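You operate a simulated robot arm through the tools that you are given. There is no shell and no other tool. Be economical: measure what you need, move in short steps, check, and stop when the job is done.

Carry out the task below with a simulated robot arm. There is one attempt and no reset: what you move stays moved.

Task
Fill the purple-collar vial with water to its line and stand it in the long white rack.
Fine: dose knob on HIGH; white WATER key; well 3. Set down upright: what you pick out.

Only the result counts: the job must be done as asked and must still hold three seconds after the hand-in. Knocking over, shifting, dropping, spilling or breaking anything else fails it.

Robot
A 6-joint arm with a two-finger parallel gripper, fixed in place. Base frame: the origin is at the foot of the arm, x ahead of it, y to its left, z up. Readings come in mm, rad, newtons and seconds.
With the tool pointing down near the work surface it reaches from about 140 to 580 mm from the base axis. Its first joint turns from -1.152 to 1.152 rad. Payload 2.1 kg.
The tool frame sits at the grasp point between the pads (the TCP): z along the fingers, y along the line on which they close. The tips reach 30 mm beyond it. The gripper opens to 94 mm. The fingers are 28 mm wide and 10 mm thick; the gripper's body (50 by 96 mm) begins 55 mm behind the TCP.
Orientation is told as [roll, pitch, yaw] about the base's x, y, z axes, in that order, counted from this pose: with the fingers straight down and closing along the base's y, the tool's x points along the base's -x, its y along +y and its z along -z.

Tools
- The arm moves only by the tool apply_moves. Its argument "rows" is a list of rows, each a list of 3 entries, a list of its own where there are three numbers: the opening, from 0 (shut) to 1 (fully open), then the shift along the tool's x, y, z in cm, then the turn, a rotation vector about the tool's x, y, z in rad. In form: [[fingers, [tx, ty, tz], [ax, ay, az]], ...]. A call has 1 to 20 rows; each row shifts and turns the commanded pose from where the row before left it, along the tool's axes as they then stand. A row lasts 0.2 s, in which the tool goes at most 50 mm and 0.15 rad; a call with a longer step from one row to the next is refused whole, and so is a gripper value outside its range. Where a pose cannot be reached the arm comes as near as it can. A force on the tool above 40 N (or 10 N above the force at the start of the call, whichever is more), or a blocked arm, ends the call early, and 0.2 s more pass. The fingers move at their own pace (about 72 mm/s each) and stop on an object; they squeeze with about 29 N. The grip force told is the motor's: it shows also when the fingers shut on nothing. Time passes only in rows, and 0.2 s behind the last, so rows that do not move let the fingers close. The reply holds the time, the measured pose of the TCP, the force on the tool along the base axes, the opening and the grip force, in the units named above and with some noise, with the torque about the TCP (base axes, N m) and any sound that the robot's microphone picked up, and new pictures: "pictures" is both (left out), scene, wrist or none.
- Cameras (640 x 400 px; columns grow to the right, rows downward): "scene" is fixed at [52, -359.3, 506.3]; the picture's right is [0.90, -0.43, -0.00], its down [-0.16, -0.34, -0.93] and it looks along [0.40, 0.84, -0.37] (base axes); focal length 324 px, centre (320, 200). "wrist" rides on the gripper at [76, 14, -102] in the tool frame; the picture's right is [-0.18, 0.98, 0.00], its down [-0.75, -0.14, -0.64] and it looks along [-0.63, -0.12, 0.77] (tool axes); focal length 243 px, centre (320, 200). There is no depth. A picture from a camera that has moved, and an enlarged one, comes with that camera's place and axes in the base frame and with its lens. The place of the scene camera against the robot may be out by one fixed shift of up to 12 mm in any direction.
- close_up(camera, box): a new picture of the part [left, top, right, bottom] of that camera's present view, enlarged. No time passes.
- finish_job(): hands the job in; it is judged then, once.

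Go step by step. Nothing tells you positions but the pictures and the camera data: compare them with the known pose of the tool, close in by small moves and look again before you grip or let go. The budget is 120 turns and 200 pictures, counting those below and the enlarged ones. Unless the task says otherwise, let go and move clear before handing in, and close with one line.

The tools are called after ">>>" by a JSON object that holds its "method" and its "body". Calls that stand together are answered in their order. apply_moves: Moves the arm, as the interface text tells. Its arguments: {"type":"object","properties":{"rows":{"type":"array","items":{"type":"array"}},"pictures":{"type":"string","enum":["both","scene","wrist","none"]}},"required":["rows"]} The other tools are called the same way: close_up (camera, box) takes an enlarged picture of a part of a camera's view; finish_job () hands the job in.

At the start:

```text
t: 0.0
tool_pos: [321.2, 108.8, 371.6]
tcp_rot: [0.001, 0.001, -0.002]
ft_force: [0.7, -1.1, 0.1]
moment: [0.02, -0.01, 0.02]
finger_gap: 94.0
gripper_force: 0.0
```

scene: 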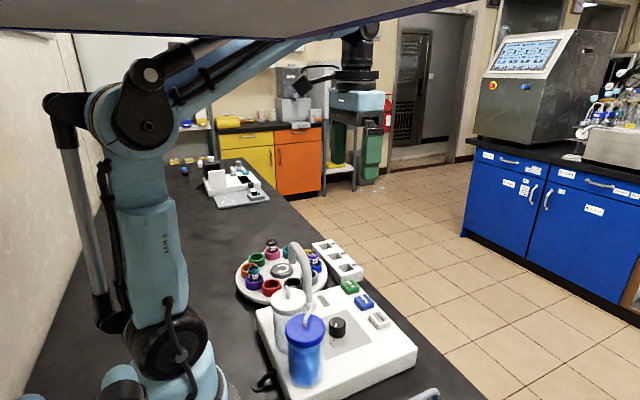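
wrist: 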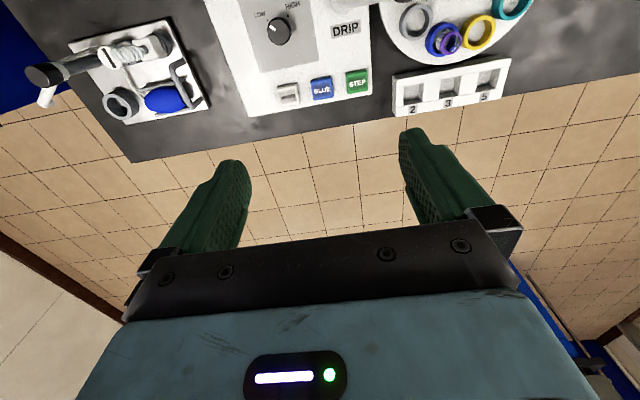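

I see a carousel with coloured-collar vials, a dispenser with knob and keys, and a white rack with wells 2, 3, 5. I'll enlarge the views first.

>>> {"method": "close_up", "body": {"camera": "scene", "box": [220, 220, 420, 345]}}

>>> {"method": "close_up", "body": {"camera": "wrist", "box": [200, 0, 540, 130]}}

>>> {"method": "close_up", "body": {"camera": "scene", "box": [240, 260, 440, 400]}}

```text
3.20 times, centred on (320, 282) of scene
camera zoom: at [52.0, -359.3, 506.3], right [0.9, -0.43, 0.0], down [-0.16, -0.34, -0.93], along [0.4, 0.84, -0.37], focal length 1038 px, centre (320, -64)
```

zoom: 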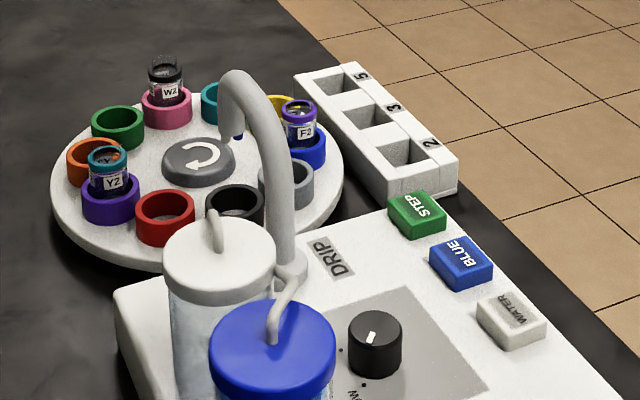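

```text
1.88 times, centred on (370, 65) of wrist
camera zoom: at [245.2, 121.7, 472.9], right [0.18, 0.98, 0.0], down [0.75, -0.14, 0.64], along [0.63, -0.12, -0.77], focal length 457 px, centre (226, 454)
```

zoom: 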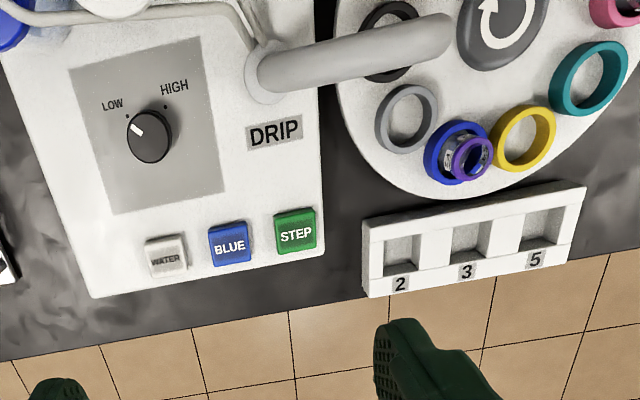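

```text
2.86 times, centred on (340, 330) of scene
camera zoom: at [52.0, -359.3, 506.3], right [0.9, -0.43, 0.0], down [-0.16, -0.34, -0.93], along [0.4, 0.84, -0.37], focal length 927 px, centre (263, -171)
```

zoom: 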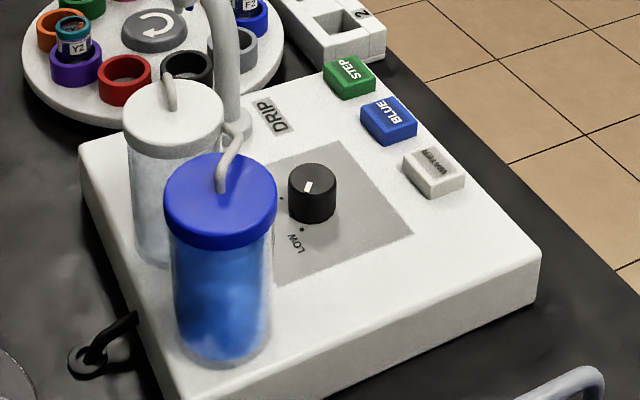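

The target is the F2 vial with the purple collar, sitting in the blue holder. I'll pull the arm back to view the whole layout from the wrist camera.

>>> {"method": "apply_moves", "body": {"rows": [[1, [3, 0, 0], [0, 0, 0]], [1, [4, 0, 0], [0, 0, 0]], [1, [4, 0, 0], [0, 0, 0]], [1, [2, 0, 0], [0, 0, 0]], [1, [0, 0, 0], [0, 0, 0]]]}}

```text
t: 1.2
tool_pos: [188.1, 108.2, 369.7]
tcp_rot: [0.002, 0.0, -0.002]
ft_force: [-0.5, 0.2, 0.0]
moment: [-0.02, -0.01, 0.0]
finger_gap: 93.9
gripper_force: 0.1
camera wrist: at [112.7, 121.1, 472.6], right [0.18, 0.98, 0.0], down [0.75, -0.14, 0.64], along [0.63, -0.12, -0.77], focal length 243 px, centre (320, 200)
```

scene: 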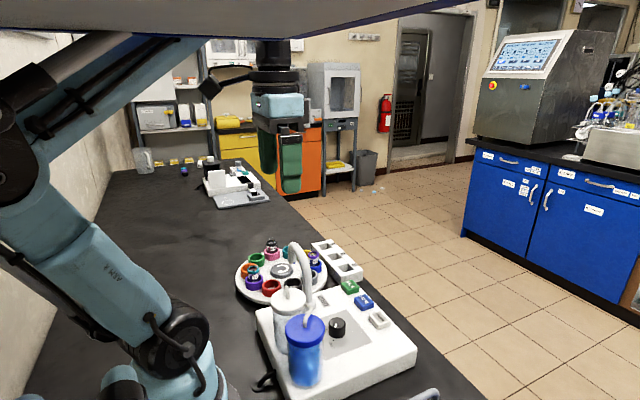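
wrist: 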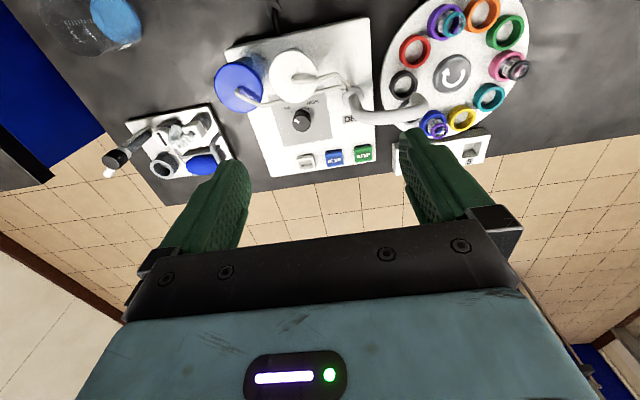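

>>> {"method": "close_up", "body": {"camera": "wrist", "box": [370, 0, 550, 112]}}

>>> {"method": "close_up", "body": {"camera": "wrist", "box": [210, 70, 400, 189]}}

>>> {"method": "close_up", "body": {"camera": "wrist", "box": [370, 70, 510, 180]}}

>>> {"method": "close_up", "body": {"camera": "scene", "box": [280, 230, 380, 292]}}

```text
3.56 times, centred on (460, 56) of wrist
camera zoom: at [112.7, 121.1, 472.6], right [0.18, 0.98, 0.0], down [0.75, -0.14, 0.64], along [0.63, -0.12, -0.77], focal length 863 px, centre (-178, 712)
```

zoom: 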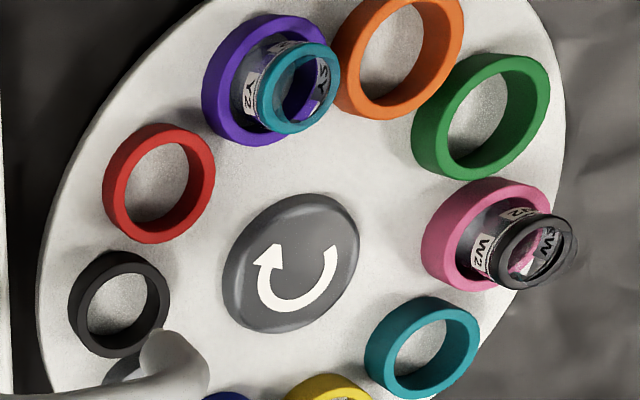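

```text
3.36 times, centred on (305, 130) of wrist
camera zoom: at [112.7, 121.1, 472.6], right [0.18, 0.98, 0.0], down [0.75, -0.14, 0.64], along [0.63, -0.12, -0.77], focal length 816 px, centre (370, 437)
```

zoom: 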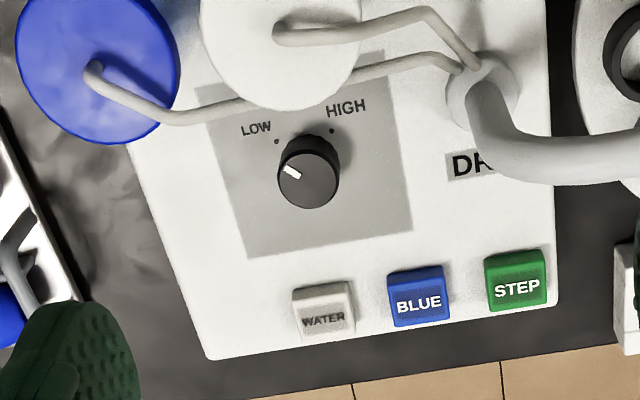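

```text
3.64 times, centred on (440, 125) of wrist
camera zoom: at [112.7, 121.1, 472.6], right [0.18, 0.98, 0.0], down [0.75, -0.14, 0.64], along [0.63, -0.12, -0.77], focal length 882 px, centre (-116, 473)
```

zoom: 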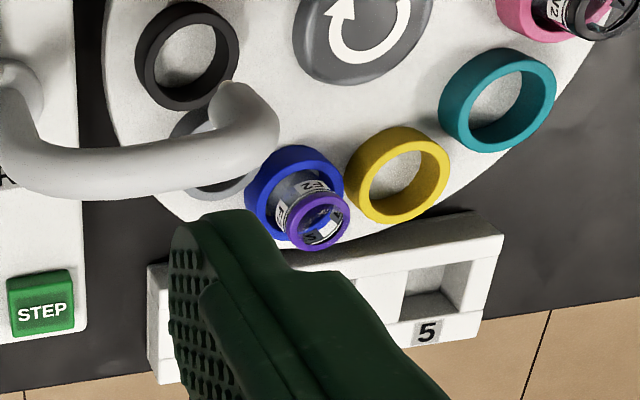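

```text
6.40 times, centred on (330, 261) of scene
camera zoom: at [52.0, -359.3, 506.3], right [0.9, -0.43, 0.0], down [-0.16, -0.33, -0.93], along [0.4, 0.84, -0.37], focal length 2076 px, centre (256, -190)
```

zoom: 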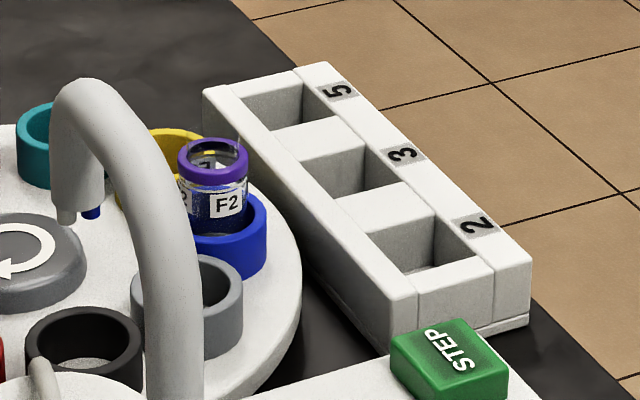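

Blue holder with F2 is two clockwise steps from the spout; I've triangulated the knob at about (272, 58), the keys at x≈364, and the bottles on the robot's side of the knob. To keep the wrist camera clear of the bottles I'll move above the knob and turn the hand most of half a turn.

>>> {"method": "apply_moves", "body": {"rows": [[1, [-4.2, -2.5, 0], [0, 0, 0]], [1, [-4.2, -2.5, 0], [0, 0, 0]], [1, [0, 0, 2], [0, 0, 0.15]], [1, [0, 0, 2], [0, 0, 0.15]], [1, [0, 0, 2], [0, 0, 0.15]], [1, [0, 0, 0], [0, 0, 0.15]], [1, [0, 0, 0], [0, 0, 0.15]], [1, [0, 0, 0], [0, 0, 0.15]], [1, [0, 0, 0], [0, 0, 0.15]], [1, [0, 0, 0], [0, 0, 0.15]], [1, [0, 0, 0], [0, 0, 0.15]], [1, [0, 0, 0], [0, 0, 0.15]], [1, [0, 0, 0], [0, 0, 0.15]], [1, [0, 0, 0], [0, 0, 0.15]], [1, [0, 0, 0], [0, 0, 0.15]], [1, [0, 0, 0], [0, 0, 0.15]], [1, [0, 0, 0], [0, 0, 0.15]], [1, [0, 0, 0], [0, 0, 0.15]], [1, [0, 0, 0], [0, 0, 0.15]], [1, [0, 0, 0], [0, 0, 0.15]]]}}

>>> {"method": "close_up", "body": {"camera": "scene", "box": [190, 150, 290, 212]}}

```text
t: 5.4
tool_pos: [275.2, 58.6, 309.8]
tcp_rot: [-0.001, 0.001, -2.703]
ft_force: [0.6, -0.6, 0.0]
moment: [0.02, 0.03, -0.02]
finger_gap: 94.1
gripper_force: 0.1
camera wrist: at [349.9, 77.1, 412.7], right [0.25, -0.97, 0.0], down [-0.74, -0.19, 0.64], along [-0.62, -0.16, -0.77], focal length 243 px, centre (320, 200)
```

scene: 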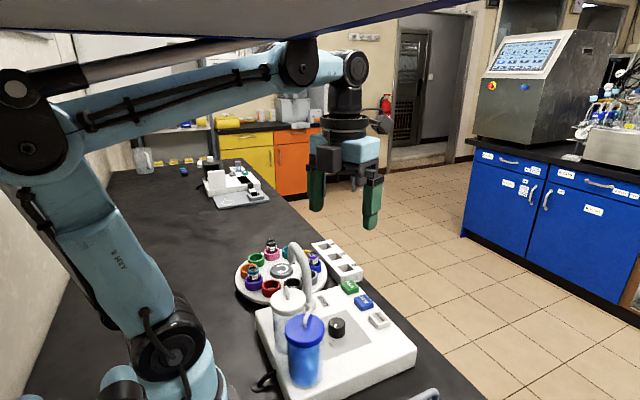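
wrist: 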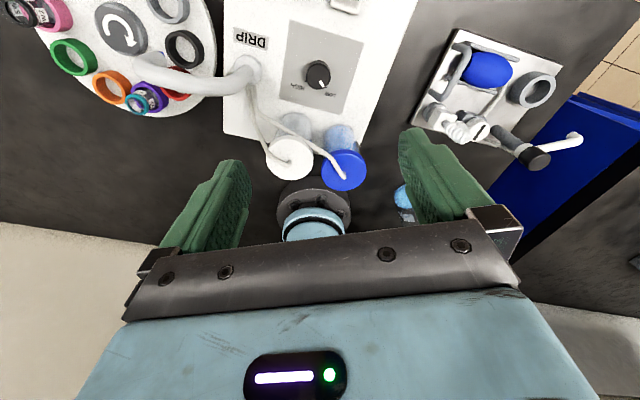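

```text
6.40 times, centred on (240, 181) of scene
camera zoom: at [52.1, -359.4, 506.3], right [0.9, -0.43, 0.0], down [-0.16, -0.33, -0.93], along [0.4, 0.84, -0.37], focal length 2076 px, centre (832, 322)
```

zoom: 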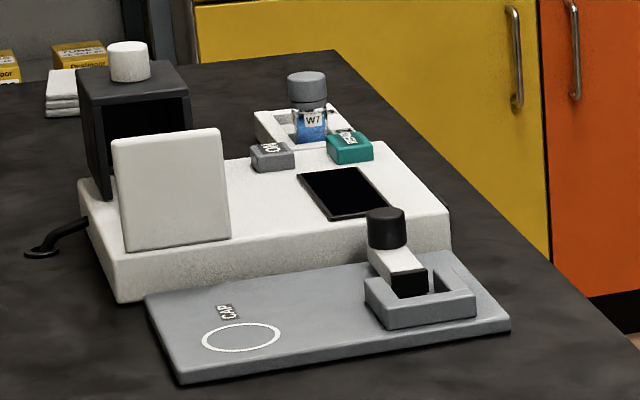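

The rotation worked. I'll refine the knob position from this new viewpoint.

>>> {"method": "close_up", "body": {"camera": "wrist", "box": [260, 10, 380, 85]}}

>>> {"method": "close_up", "body": {"camera": "scene", "box": [290, 290, 400, 358]}}

```text
5.33 times, centred on (320, 48) of wrist
camera zoom: at [349.9, 77.1, 412.7], right [0.25, -0.97, 0.0], down [-0.74, -0.19, 0.64], along [-0.62, -0.16, -0.77], focal length 1294 px, centre (320, 1013)
```

zoom: 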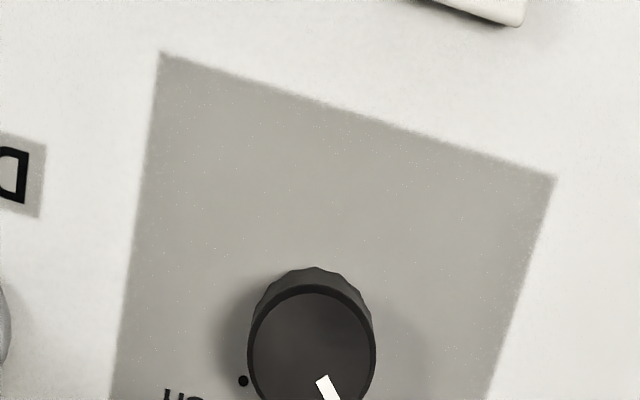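

```text
5.82 times, centred on (345, 324) of scene
camera zoom: at [52.1, -359.4, 506.3], right [0.9, -0.43, 0.0], down [-0.16, -0.33, -0.93], along [0.4, 0.84, -0.37], focal length 1888 px, centre (174, -522)
```

zoom: 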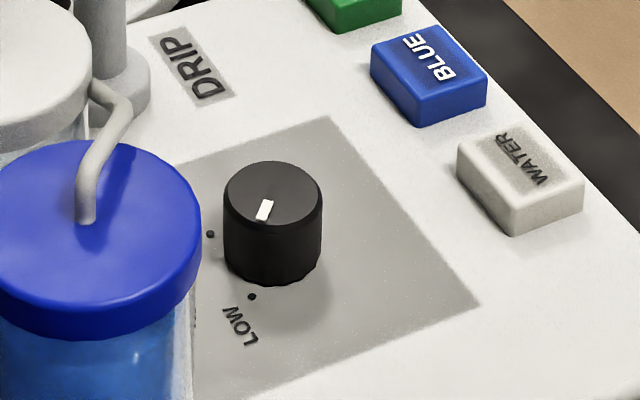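

Both views agree: the knob is at (272, 58.7) with its top at z≈66. I'll descend part of the way and check clearance.

>>> {"method": "apply_moves", "body": {"rows": [[0.75, [-0.27, -0.13, 4.5], [0, 0, 0]], [0.75, [0, 0, 4.5], [0, 0, 0]], [0.75, [0, 0, 4.5], [0, 0, 0]], [0.75, [0, 0, 4.5], [0, 0, 0]], [0.75, [0, 0, 2], [0, 0, 0]], [0.75, [0, 0, 0], [0, 0, 0]]]}}

>>> {"method": "close_up", "body": {"camera": "scene", "box": [250, 220, 410, 320]}}

```text
t: 6.8
tool_pos: [273.3, 58.2, 109.8]
tcp_rot: [-0.003, 0.002, -2.699]
ft_force: [-0.3, -0.3, 0.9]
moment: [0.01, 0.05, -0.01]
finger_gap: 70.5
gripper_force: 0.0
camera wrist: at [347.2, 76.9, 212.3], right [0.25, -0.97, 0.0], down [-0.74, -0.2, 0.64], along [-0.62, -0.16, -0.77], focal length 243 px, centre (320, 200)
```

scene: 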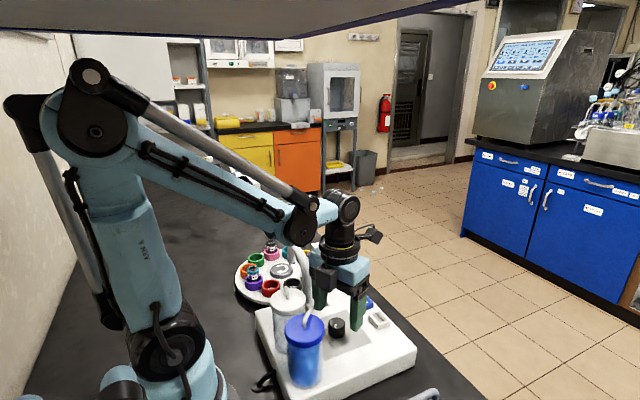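
wrist: 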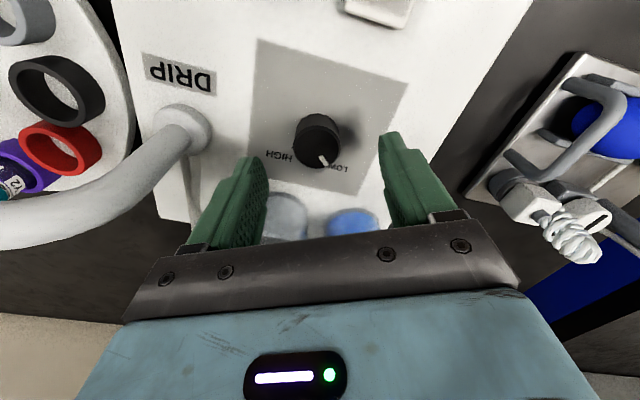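

```text
4.00 times, centred on (330, 270) of scene
camera zoom: at [52.1, -359.4, 506.3], right [0.9, -0.43, 0.0], down [-0.16, -0.33, -0.93], along [0.4, 0.84, -0.37], focal length 1298 px, centre (280, -80)
```

zoom: 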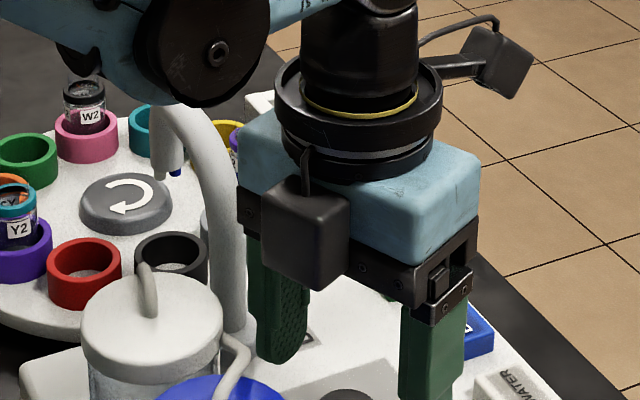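

A black box on the bottle side of the gripper could touch the caps. I'll lean the hand slightly away from the bottles (about the closing axis, so the pads stay tangent to the knob) and start from the LOW side.

>>> {"method": "apply_moves", "body": {"rows": [[0.65, [0, 0, 0], [0, 0, -0.1437]], [0.65, [0, 0, 0], [0, 0, -0.1437]], [0.65, [0, 0, 0], [0, 0, -0.1437]], [0.65, [0.7, -0.13, 0], [0, 0, 0]], [0.65, [0, 0, 0], [0, -0.15, 0]], [0.65, [0, 0, 0], [0, -0.15, 0]], [0.65, [0, 0, 0], [0, 0, 0]]]}}

>>> {"method": "close_up", "body": {"camera": "scene", "box": [270, 230, 430, 330]}}

```text
t: 8.4
tool_pos: [275.5, 64.4, 111.2]
tcp_rot: [0.0, -0.299, -2.267]
ft_force: [0.5, 0.8, -0.1]
moment: [-0.02, 0.0, 0.02]
finger_gap: 60.9
gripper_force: 0.0
camera wrist: at [353.1, 133.9, 186.1], right [0.64, -0.77, 0.05], down [-0.45, -0.32, 0.84], along [-0.62, -0.56, -0.55], focal length 243 px, centre (320, 200)
```

scene: 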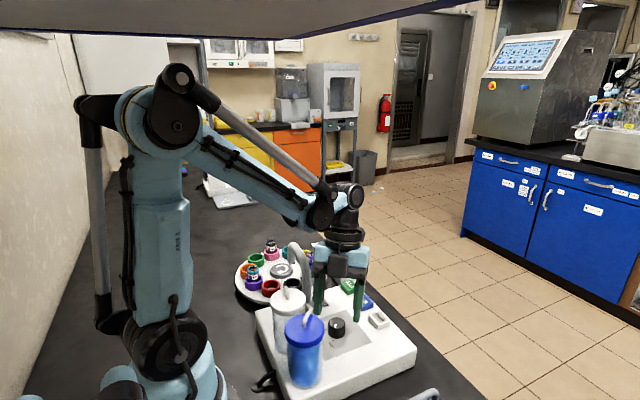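
wrist: 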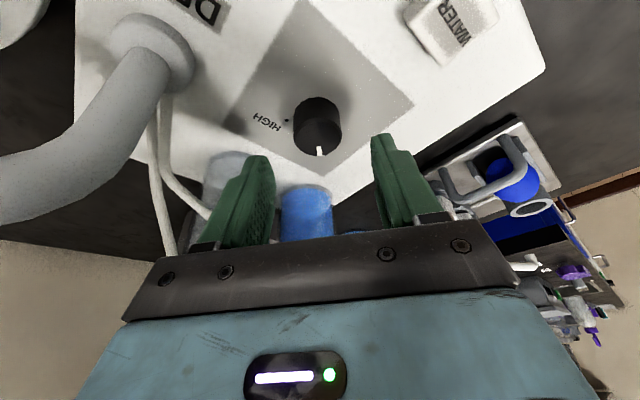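

```text
4.00 times, centred on (350, 280) of scene
camera zoom: at [52.2, -359.4, 506.3], right [0.9, -0.43, 0.0], down [-0.16, -0.33, -0.93], along [0.4, 0.84, -0.37], focal length 1298 px, centre (200, -120)
```

zoom: 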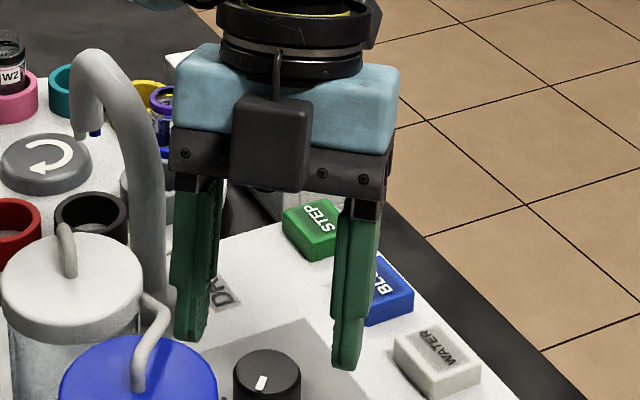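

Alignment looks good and the hand clears the bottles. Going straight down 30 mm with the fingers around the knob.

>>> {"method": "apply_moves", "body": {"rows": [[0.65, [0.296, 0, 0.955], [0, 0, 0]], [0.65, [0.296, 0, 0.955], [0, 0, 0]], [0.65, [0.296, 0, 0.955], [0, 0, 0]], [0.65, [0, 0, 0], [0, 0, 0]]]}}

>>> {"method": "close_up", "body": {"camera": "scene", "box": [270, 250, 430, 350]}}

```text
t: 9.4
tool_pos: [276.5, 64.7, 81.5]
tcp_rot: [-0.001, -0.298, -2.267]
ft_force: [-0.8, 1.0, -0.1]
moment: [-0.01, -0.03, 0.01]
finger_gap: 61.0
gripper_force: 0.0
camera wrist: at [352.9, 134.5, 156.4], right [0.64, -0.77, 0.05], down [-0.45, -0.32, 0.84], along [-0.62, -0.56, -0.55], focal length 243 px, centre (320, 200)
```

scene: 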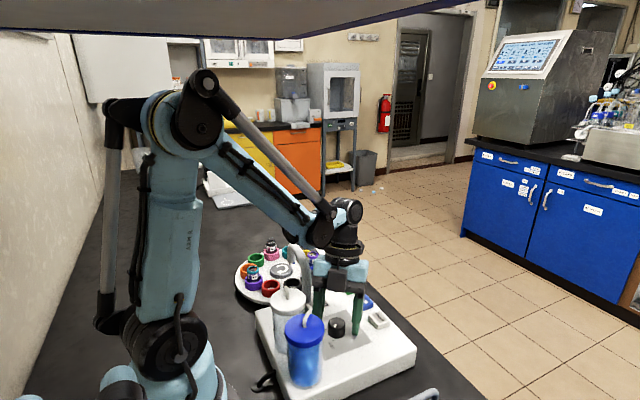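
wrist: 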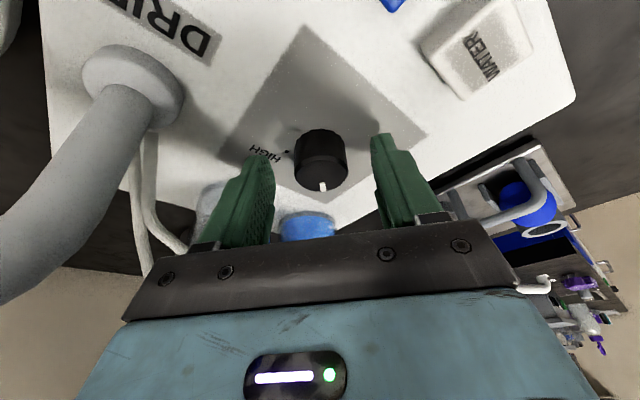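

```text
4.00 times, centred on (350, 300) of scene
camera zoom: at [52.2, -359.4, 506.3], right [0.9, -0.43, 0.0], down [-0.16, -0.33, -0.93], along [0.4, 0.84, -0.37], focal length 1298 px, centre (200, -200)
```

zoom: 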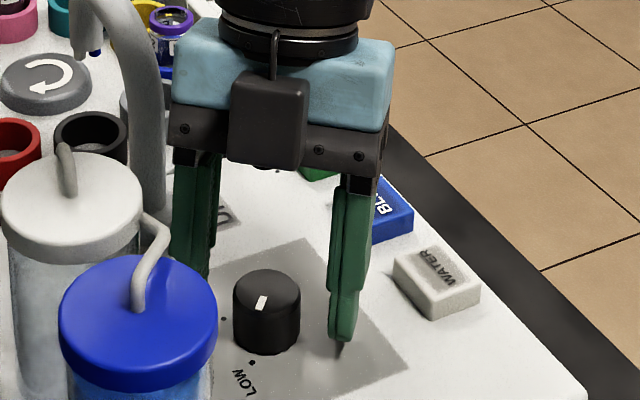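

The fingers straddle the knob. Closing on it.

>>> {"method": "apply_moves", "body": {"rows": [[0.45, [0, 0, 0], [0, 0, 0]], [0.3, [0, 0, 0], [0, 0, 0]], [0.2, [0, 0, 0], [0, 0, 0]], [0.2, [0, 0, 0], [0, 0, 0]]], "pictures": "none"}}

```text
t: 10.4
tool_pos: [276.7, 65.1, 81.9]
tcp_rot: [0.001, -0.3, -2.271]
ft_force: [6.1, -5.6, -5.0]
moment: [0.21, 0.16, 0.07]
finger_gap: 31.4
gripper_force: 44.7
```

Knob gripped (31 mm). Twisting clockwise about its axis toward HIGH.

>>> {"method": "apply_moves", "body": {"rows": [[0.2, [0, 0.1, 0], [0.0399, 0, 0.129]], [0.2, [0, 0.1, 0], [0.0399, 0, 0.129]], [0.2, [0, 0.1, 0], [0.0399, 0, 0.129]], [0.2, [0, 0.1, 0], [0.0399, 0, 0.129]], [0.2, [0, 0.1, 0], [0.0399, 0, 0.129]], [0.2, [0, 0.1, 0], [0.0399, 0, 0.129]], [0.2, [0, 0.1, 0], [0.0399, 0, 0.129]]], "pictures": "both"}}

>>> {"method": "close_up", "body": {"camera": "scene", "box": [270, 250, 430, 350]}}

```text
t: 11.4
tool_pos: [278.9, 61.5, 80.8]
tcp_rot: [-0.033, -0.298, -2.779]
ft_force: [-0.2, 2.8, 1.0]
moment: [-0.27, -0.23, -0.02]
finger_gap: 32.1
gripper_force: 44.4
out of reach, approached as far as the arm can: row 4, 5
stopped in row 5: the force on the tool passed its limit at 64 N (the readings are from after the stop); the commanded pose is now the measured one
camera wrist: at [380.9, 81.0, 155.3], right [0.17, -0.98, 0.02], down [-0.54, -0.08, 0.84], along [-0.82, -0.16, -0.54], focal length 243 px, centre (320, 200)
```

scene: 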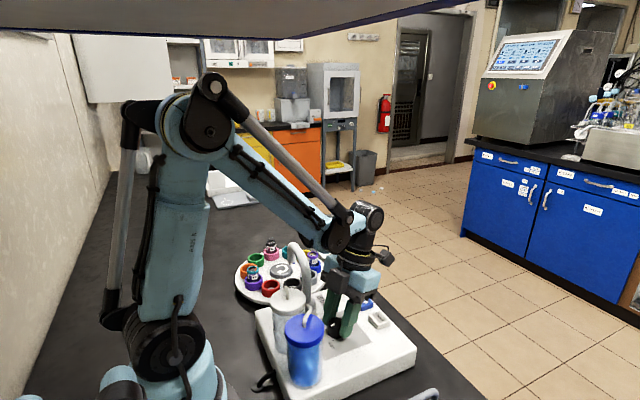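
wrist: 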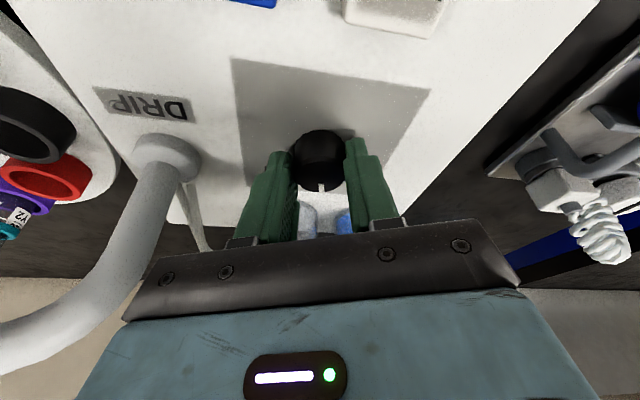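

```text
4.00 times, centred on (350, 300) of scene
camera zoom: at [52.2, -359.4, 506.3], right [0.9, -0.43, 0.0], down [-0.16, -0.33, -0.93], along [0.4, 0.84, -0.37], focal length 1298 px, centre (200, -200)
```

zoom: 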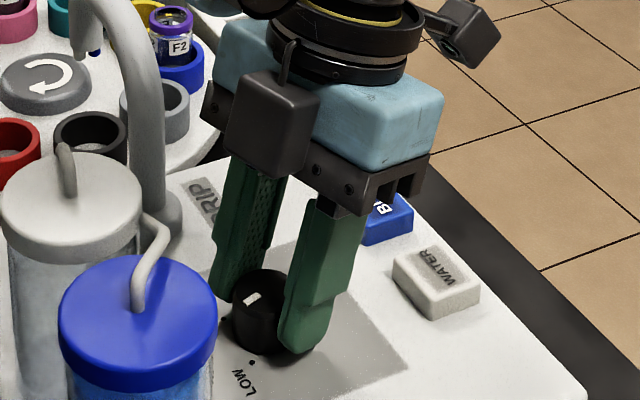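

The wrist ran into its turn limit after about 0.5 rad, so I'll ratchet: release, turn back, regrip and twist again within range.

>>> {"method": "apply_moves", "body": {"rows": [[0.6, [0, 0, 0], [0, 0, 0]], [0.6, [0, 0, 0], [0, 0, 0]], [0.6, [0, -0.1, 0], [-0.0399, 0, -0.129]], [0.6, [0, -0.1, 0], [-0.0399, 0, -0.129]], [0.6, [0, -0.1, 0], [-0.0399, 0, -0.129]], [0.6, [0, -0.1, 0], [-0.0399, 0, -0.129]], [0.6, [0, -0.1, 0], [-0.0399, 0, -0.129]], [0.6, [0, 0, 0], [0, 0, 0]]]}}

>>> {"method": "close_up", "body": {"camera": "scene", "box": [270, 250, 430, 350]}}

```text
t: 13.2
tool_pos: [274.3, 65.1, 80.6]
tcp_rot: [-0.025, -0.279, -2.104]
ft_force: [-0.5, -0.7, 0.0]
moment: [-0.04, 0.0, 0.0]
finger_gap: 56.5
gripper_force: 0.1
camera wrist: at [340.3, 142.9, 157.3], right [0.75, -0.66, 0.03], down [-0.39, -0.41, 0.83], along [-0.53, -0.63, -0.56], focal length 243 px, centre (320, 200)
```

scene: 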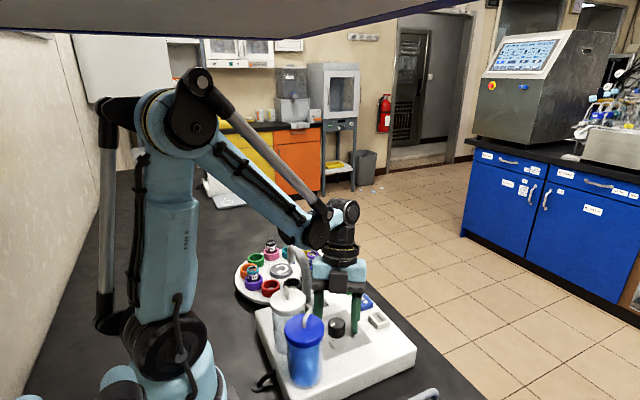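
wrist: 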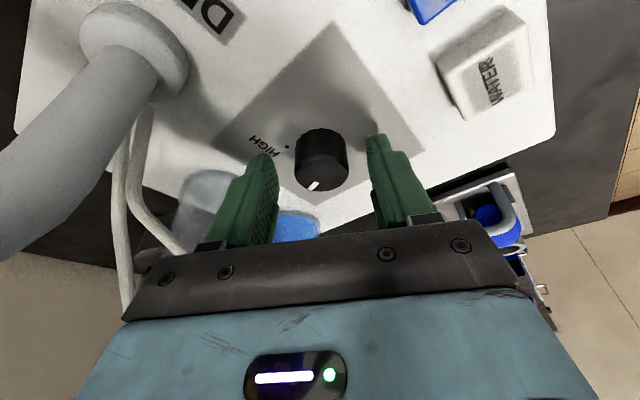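

```text
4.00 times, centred on (350, 300) of scene
camera zoom: at [52.2, -359.4, 506.3], right [0.9, -0.43, 0.0], down [-0.16, -0.33, -0.93], along [0.4, 0.84, -0.37], focal length 1298 px, centre (200, -200)
```

zoom: 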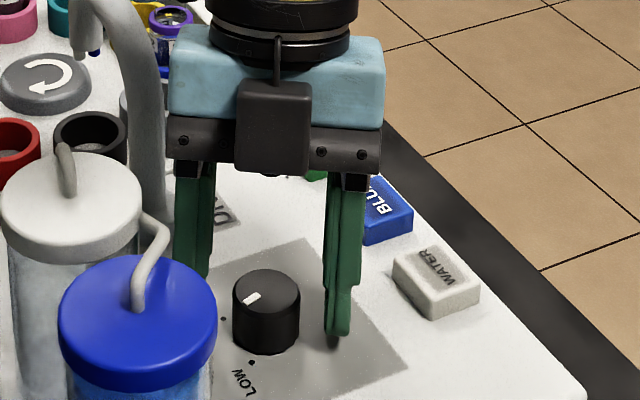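

Good: the knob held its partial turn. Second stroke: grip and twist another ~0.62 rad.

>>> {"method": "apply_moves", "body": {"rows": [[0.35, [0, 0, 0], [0, 0, 0]], [0.2, [0, 0, 0], [0, 0, 0]], [0.2, [0, 0, 0], [0, 0, 0]], [0.2, [0, 0.092, 0], [0.0366, 0, 0.1185]], [0.2, [0, 0.092, 0], [0.0366, 0, 0.1185]], [0.2, [0, 0.092, 0], [0.0366, 0, 0.1185]], [0.2, [0, 0.092, 0], [0.0366, 0, 0.1185]], [0.2, [0, 0.092, 0], [0.0366, 0, 0.1185]], [0.2, [0, 0, 0], [0, 0, 0]], [0.6, [0, 0, 0], [0, 0, 0]], [0.6, [0, 0, 0], [0, 0, 0]]], "pictures": "wrist"}}

>>> {"method": "close_up", "body": {"camera": "scene", "box": [290, 290, 400, 358]}}

```text
t: 15.6
tool_pos: [277.8, 62.0, 81.1]
tcp_rot: [-0.033, -0.295, -2.724]
ft_force: [0.1, 0.3, 0.3]
moment: [0.01, 0.0, -0.01]
finger_gap: 56.5
gripper_force: 0.1
camera wrist: at [379.9, 86.9, 155.7], right [0.23, -0.97, 0.02], down [-0.53, -0.11, 0.84], along [-0.81, -0.2, -0.54], focal length 243 px, centre (320, 200)
```

wrist: 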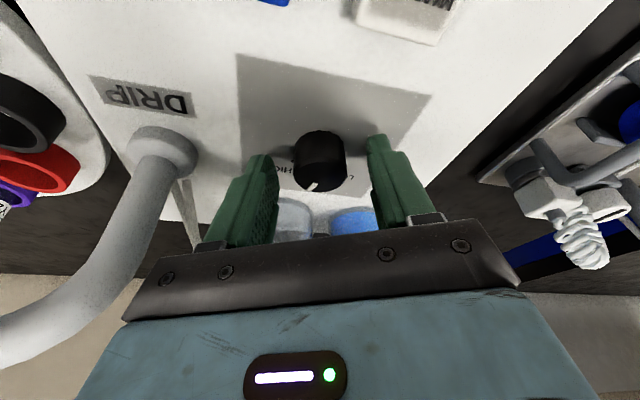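

```text
5.82 times, centred on (345, 324) of scene
camera zoom: at [52.2, -359.4, 506.3], right [0.9, -0.43, 0.0], down [-0.16, -0.33, -0.93], along [0.4, 0.84, -0.37], focal length 1888 px, centre (174, -522)
```

zoom: 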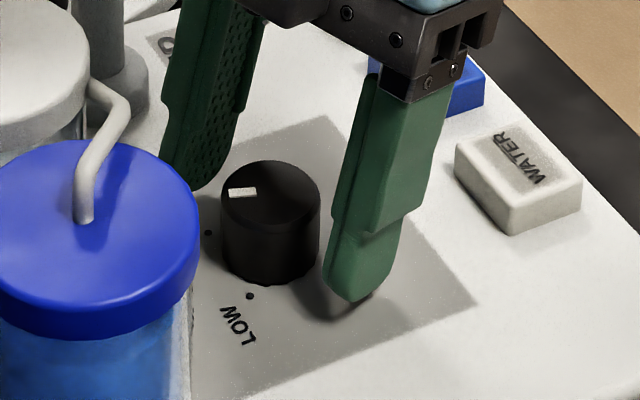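

The pointer is around 20° short of HIGH. One more short stroke.

>>> {"method": "apply_moves", "body": {"rows": [[0.6, [0, -0.1, 0], [-0.0399, 0, -0.129]], [0.6, [0, -0.1, 0], [-0.0399, 0, -0.129]], [0.6, [0, -0.1, 0], [-0.0399, 0, -0.129]], [0.35, [0, 0, 0], [0, 0, 0]], [0.2, [0, 0, 0], [0, 0, 0]], [0.2, [0, 0, 0], [0, 0, 0]], [0.2, [0, 0.092, 0], [0.0366, 0, 0.1185]], [0.2, [0, 0.092, 0], [0.0366, 0, 0.1185]], [0.2, [0, 0.092, 0], [0.0366, 0, 0.1185]], [0.2, [0, 0, 0], [0, 0, 0]], [0.6, [0, 0, 0], [0, 0, 0]], [0.6, [0, 0, 0], [0, 0, 0]], [0.6, [-0.296, 0, -0.955], [0, 0, 0]], [0.6, [-0.888, 0, -2.865], [0, 0, 0]], [0.6, [-1.18, 0, -3.82], [0, 0, 0]], [0.6, [-1.18, 0, -3.82], [0, 0, 0]], [0.6, [0, 0, 0], [0, 0, 0]]], "pictures": "wrist"}}

>>> {"method": "close_up", "body": {"camera": "scene", "box": [290, 290, 400, 358]}}

```text
t: 19.2
tool_pos: [279.4, 59.7, 199.5]
tcp_rot: [-0.033, -0.296, -2.691]
ft_force: [0.1, -0.1, -0.5]
moment: [0.0, 0.0, 0.01]
finger_gap: 56.5
gripper_force: 0.0
camera wrist: at [379.1, 88.8, 274.1], right [0.26, -0.97, 0.02], down [-0.53, -0.12, 0.84], along [-0.81, -0.23, -0.55], focal length 243 px, centre (320, 200)
```

wrist: 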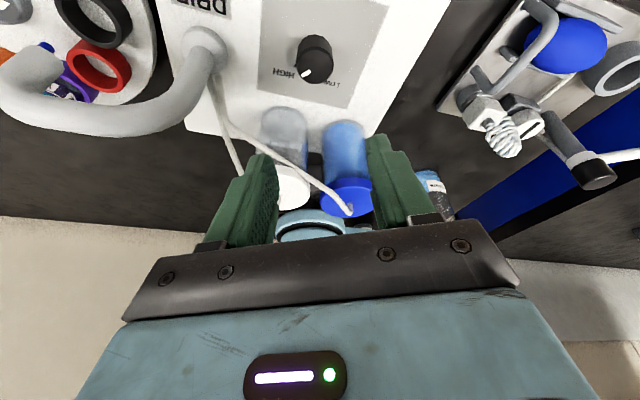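

```text
5.82 times, centred on (345, 324) of scene
camera zoom: at [52.2, -359.4, 506.3], right [0.9, -0.43, 0.0], down [-0.16, -0.33, -0.93], along [0.4, 0.84, -0.37], focal length 1888 px, centre (174, -522)
```

zoom: 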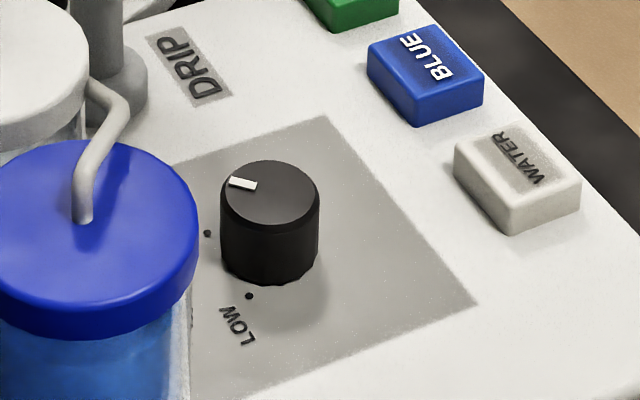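

>>> {"method": "close_up", "body": {"camera": "wrist", "box": [260, 20, 380, 100]}}

```text
5.00 times, centred on (320, 60) of wrist
camera zoom: at [379.1, 88.8, 274.1], right [0.26, -0.97, 0.02], down [-0.53, -0.12, 0.84], along [-0.81, -0.23, -0.55], focal length 1213 px, centre (320, 900)
```

zoom: 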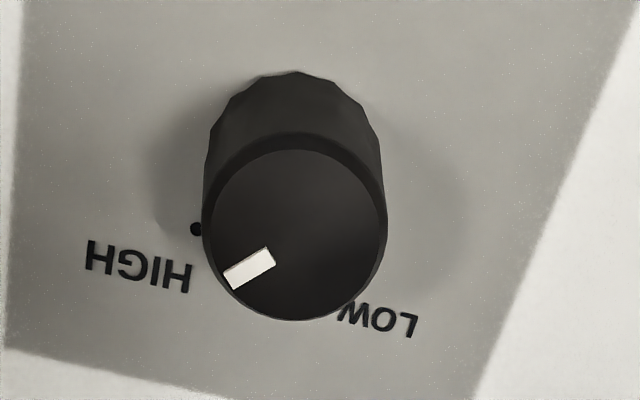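

The pointer is now at HIGH (about 42° vs dot ~40°). Next I'll straighten the hand, raise it, and turn back to yaw 0.

>>> {"method": "apply_moves", "body": {"rows": [[0, [0, 0, 0], [0, 0.148, 0]], [0, [0, 0, -2], [0, 0.148, 0]], [0, [0, 0, -2], [0, 0, -0.15]], [0, [0, 0, 0], [0, 0, -0.15]], [0, [0, 0, 0], [0, 0, -0.15]], [0, [0, 0, 0], [0, 0, -0.15]], [0, [0, 0, 0], [0, 0, -0.15]], [0, [0, 0, 0], [0, 0, -0.15]], [0, [0, 0, 0], [0, 0, -0.15]], [0, [0, 0, 0], [0, 0, -0.15]], [0, [0, 0, 0], [0, 0, -0.15]], [0, [0, 0, 0], [0, 0, -0.15]], [0, [0, 0, 0], [0, 0, -0.15]], [0, [0, 0, 0], [0, 0, -0.15]], [0, [0, 0, 0], [0, 0, -0.15]], [0, [0, 0, 0], [0, 0, -0.15]], [0, [0, 0, 0], [0, 0, -0.15]], [0, [0, 0, 0], [0, 0, -0.15]], [0, [0, 0, 0], [0, 0, -0.15]], [0, [0, 0, 0], [0, 0, -0.141]]], "pictures": "none"}}

```text
t: 23.4
tool_pos: [283.0, 59.0, 241.0]
tcp_rot: [0.029, 0.014, -0.009]
ft_force: [0.8, 0.0, -0.6]
moment: [-0.01, 0.01, 0.0]
finger_gap: 0.0
gripper_force: 28.5
```

>>> {"method": "apply_moves", "body": {"rows": [[0, [-2.6, 3.3, 0], [0.029, -0.014, 0.009]], [0, [-2.6, 3.4, 0], [0, 0, 0]], [0, [-2.75, 3.45, 0], [0, 0, 0]], [0, [0, 0, 4.5], [0, 0, 0]], [0, [0, 0, 4.5], [0, 0, 0]], [0, [0, 0, 4.5], [0, 0, 0]], [0, [0, 0, 0], [0, 0, 0]]]}}

>>> {"method": "close_up", "body": {"camera": "scene", "box": [280, 220, 440, 320]}}

```text
t: 25.0
tool_pos: [361.6, 160.3, 104.8]
tcp_rot: [0.0, 0.0, -0.021]
ft_force: [0.1, -0.9, -1.1]
moment: [0.0, 0.0, 0.03]
finger_gap: 0.0
gripper_force: 28.8
camera wrist: at [286.4, 176.1, 207.3], right [0.2, 0.98, 0.0], down [0.75, -0.16, 0.64], along [0.63, -0.13, -0.77], focal length 243 px, centre (320, 200)
```

scene: 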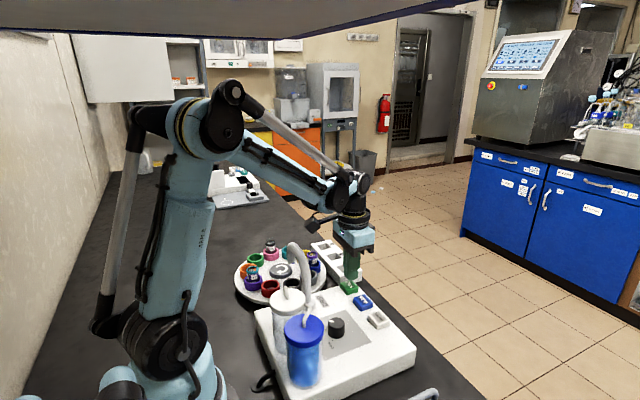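
wrist: 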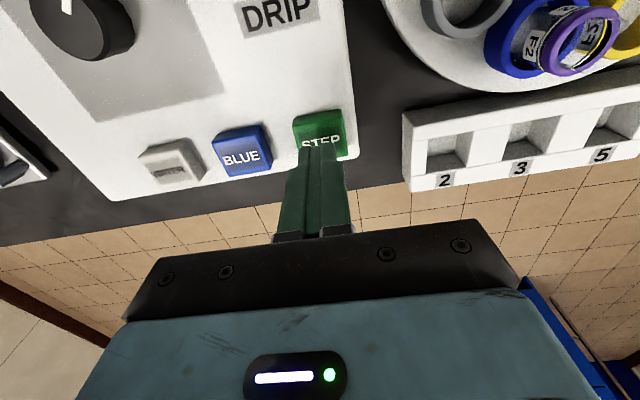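

```text
4.00 times, centred on (360, 270) of scene
camera zoom: at [52.3, -359.5, 506.3], right [0.9, -0.43, 0.0], down [-0.16, -0.33, -0.93], along [0.4, 0.84, -0.37], focal length 1298 px, centre (160, -80)
```

zoom: 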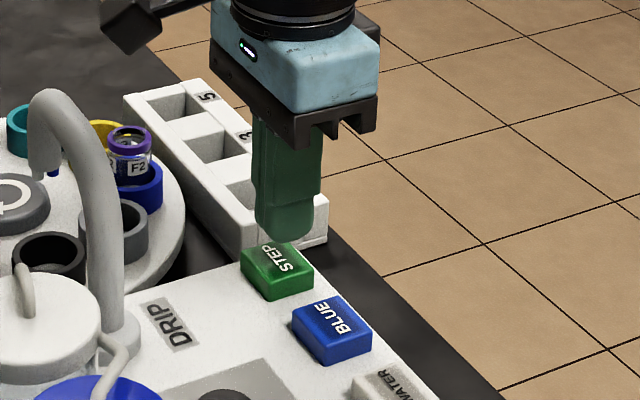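

Centred over STEP. Pressing down gently.

>>> {"method": "apply_moves", "body": {"rows": [[0, [0, 0, 1.5], [0, 0, 0]], [0, [0, 0, 1.3], [0, 0, 0]], [0, [0, 0, 0.2], [0, 0, 0]], [0, [0, 0, 0.2], [0, 0, 0]], [0, [0, 0, 0.1], [0, 0, 0]]], "pictures": "none"}}

```text
t: 25.8
tool_pos: [363.1, 160.8, 78.9]
tcp_rot: [0.0, 0.003, -0.02]
ft_force: [-1.3, -0.4, 25.8]
moment: [0.0, 0.02, -0.02]
finger_gap: 0.0
gripper_force: 28.4
heard: click
stopped in row 3: the force on the tool passed its limit at 176 N (the readings are from after the stop); the commanded pose is now the measured one
```

A click, at a higher contact than I expected (TCP z≈79). I'll back off and look, then press more softly.

>>> {"method": "apply_moves", "body": {"rows": [[0, [0, 0, -0.7], [0, 0, 0]], [0, [0, 0, -0.8], [0, 0, 0]], [0, [0, 0, 0], [0, 0, 0]], [0, [0, 0, 0], [0, 0, 0]], [0, [0, 0, 0], [0, 0, 0]]], "pictures": "scene"}}

>>> {"method": "close_up", "body": {"camera": "scene", "box": [220, 220, 420, 345]}}

```text
t: 27.0
tool_pos: [363.1, 160.8, 93.5]
tcp_rot: [0.001, 0.005, -0.021]
ft_force: [-0.2, 0.2, -0.1]
moment: [0.01, 0.02, -0.01]
finger_gap: 0.0
gripper_force: 29.5
```

scene: 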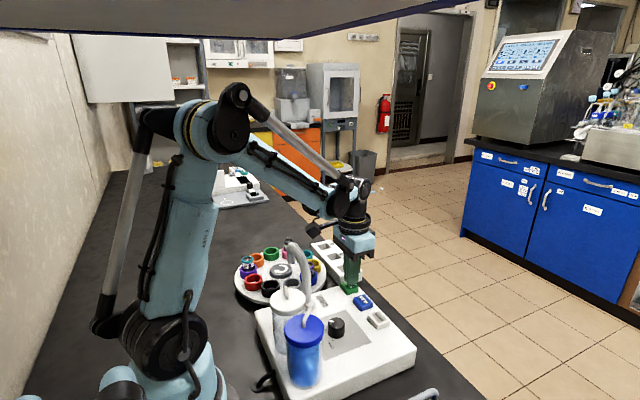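

```text
3.20 times, centred on (320, 282) of scene
camera zoom: at [52.3, -359.5, 506.3], right [0.9, -0.43, 0.0], down [-0.16, -0.33, -0.93], along [0.4, 0.84, -0.37], focal length 1038 px, centre (320, -64)
```

zoom: 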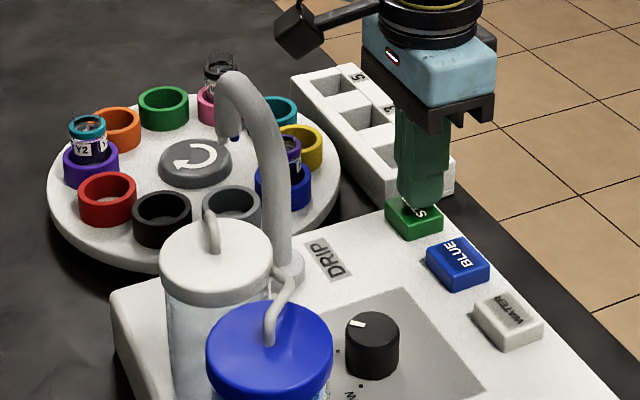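

STEP advanced the carousel one place clockwise. Press once more, gently.

>>> {"method": "apply_moves", "body": {"rows": [[0, [0, 0, 0.8], [0, 0, 0]], [0, [0, 0, 0.2], [0, 0, 0]], [0, [0, 0, 0.1], [0, 0, 0]], [0, [0, 0, 0.1], [0, 0, 0]], [0, [0, 0, 0.1], [0, 0, 0]], [0, [0, 0, 0.1], [0, 0, 0]]], "pictures": "none"}}

```text
t: 28.4
tool_pos: [364.0, 159.4, 80.1]
tcp_rot: [0.001, 0.002, -0.02]
ft_force: [2.1, -6.1, 22.2]
moment: [-0.14, -0.04, 0.01]
finger_gap: 0.0
gripper_force: 29.1
heard: click
```

>>> {"method": "apply_moves", "body": {"rows": [[0, [0, 0, -0.5], [0, 0, 0]], [0, [0, 0, -3], [0, 0, 0]], [0, [0, 0, 0], [0, 0, 0]], [0, [0, 0, 0], [0, 0, 0]], [0, [0, 0, 0], [0, 0, 0]]], "pictures": "wrist"}}

>>> {"method": "close_up", "body": {"camera": "scene", "box": [220, 220, 420, 345]}}

>>> {"method": "close_up", "body": {"camera": "scene", "box": [265, 240, 329, 280]}}

```text
t: 29.6
tool_pos: [363.4, 161.5, 115.6]
tcp_rot: [0.002, 0.004, -0.022]
ft_force: [0.5, 0.5, 0.2]
moment: [0.03, -0.01, -0.03]
finger_gap: 0.0
gripper_force: 29.3
camera wrist: at [286.8, 175.9, 217.9], right [0.2, 0.98, 0.0], down [0.75, -0.16, 0.64], along [0.63, -0.13, -0.77], focal length 243 px, centre (320, 200)
```

wrist: 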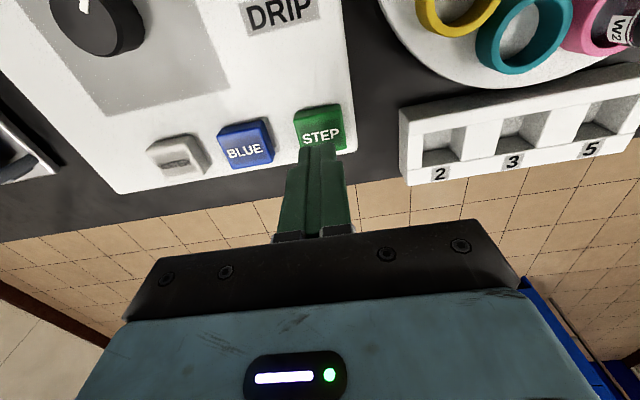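

```text
3.20 times, centred on (320, 282) of scene
camera zoom: at [52.3, -359.5, 506.3], right [0.9, -0.43, 0.0], down [-0.16, -0.33, -0.93], along [0.4, 0.84, -0.37], focal length 1038 px, centre (320, -64)
```

zoom: 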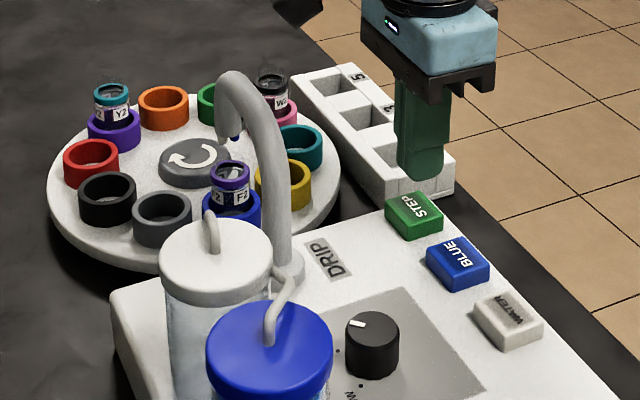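

```text
10.00 times, centred on (297, 260) of scene
camera zoom: at [52.3, -359.5, 506.3], right [0.9, -0.43, 0.0], down [-0.16, -0.33, -0.93], along [0.4, 0.84, -0.37], focal length 3244 px, centre (550, -400)
```

zoom: 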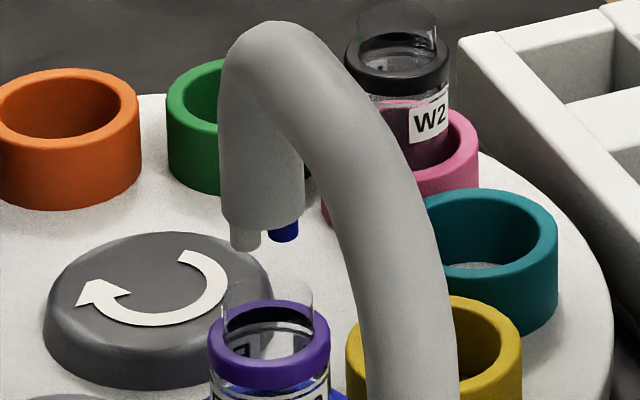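

F2 now sits under the nozzle. Let me inspect the vial for its fill line.

>>> {"method": "close_up", "body": {"camera": "scene", "box": [277, 266, 309, 286]}}

>>> {"method": "apply_moves", "body": {"rows": [[0, [0, -3, -2], [0, 0, 0]], [0, [0, -4, 0], [0, 0, 0]], [0, [0, -4.7, 0], [0, 0, 0]], [0, [0, 0, 2], [0, 0, 0]], [0, [0, 0, 0], [0, 0, 0]]]}}

```text
16.00 times, centred on (293, 276) of scene
camera zoom: at [52.3, -359.5, 506.3], right [0.9, -0.43, 0.0], down [-0.16, -0.33, -0.93], along [0.4, 0.84, -0.37], focal length 5191 px, centre (752, -1016)
```

zoom: 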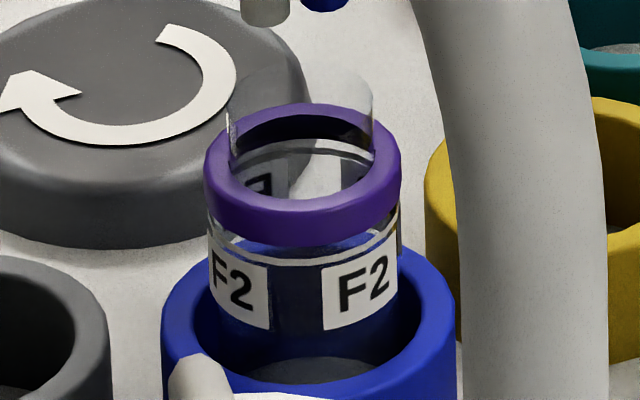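

```text
t: 30.8
tool_pos: [361.7, 44.6, 115.3]
tcp_rot: [0.002, 0.004, -0.019]
ft_force: [0.3, -0.1, -0.4]
moment: [0.04, -0.01, -0.02]
finger_gap: 0.2
gripper_force: 28.9
camera wrist: at [286.4, 61.0, 217.5], right [0.2, 0.98, 0.0], down [0.75, -0.16, 0.64], along [0.63, -0.13, -0.77], focal length 243 px, centre (320, 200)
```

scene: 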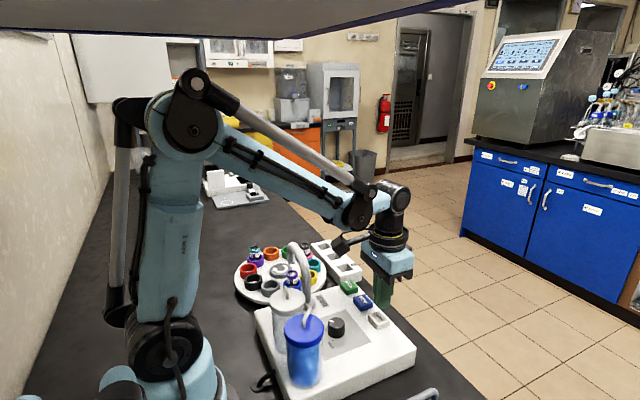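
wrist: 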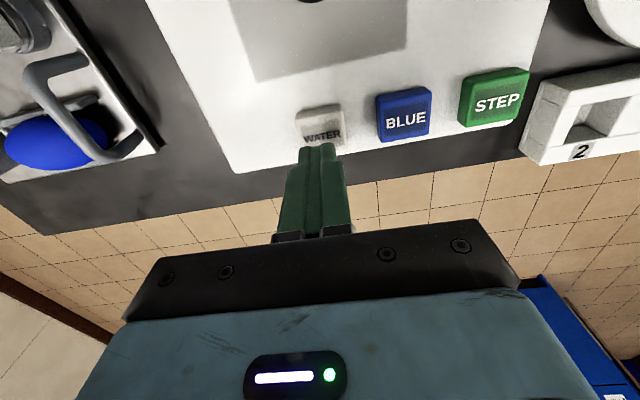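

A white fill line runs around the vial just above the labels; it's empty now. I'm at the WATER key: small correction, then a gentle press.

>>> {"method": "apply_moves", "body": {"rows": [[0, [0.3, 0.15, 1.5], [0, 0, 0]], [0, [0, 0, 1.1], [0, 0, 0]], [0, [0, 0, 0.4], [0, 0, 0]], [0, [0, 0, 0.15], [0, 0, 0]], [0, [0, 0, 0.1], [0, 0, 0]], [0, [0, 0, 0.1], [0, 0, 0]], [0, [0, 0, 0.1], [0, 0, 0]]], "pictures": "none"}}

```text
t: 32.4
tool_pos: [357.1, 47.5, 79.3]
tcp_rot: [0.001, 0.002, -0.02]
ft_force: [7.7, 9.6, 19.0]
moment: [0.26, -0.26, 0.01]
finger_gap: 0.0
gripper_force: 29.6
heard: click
```

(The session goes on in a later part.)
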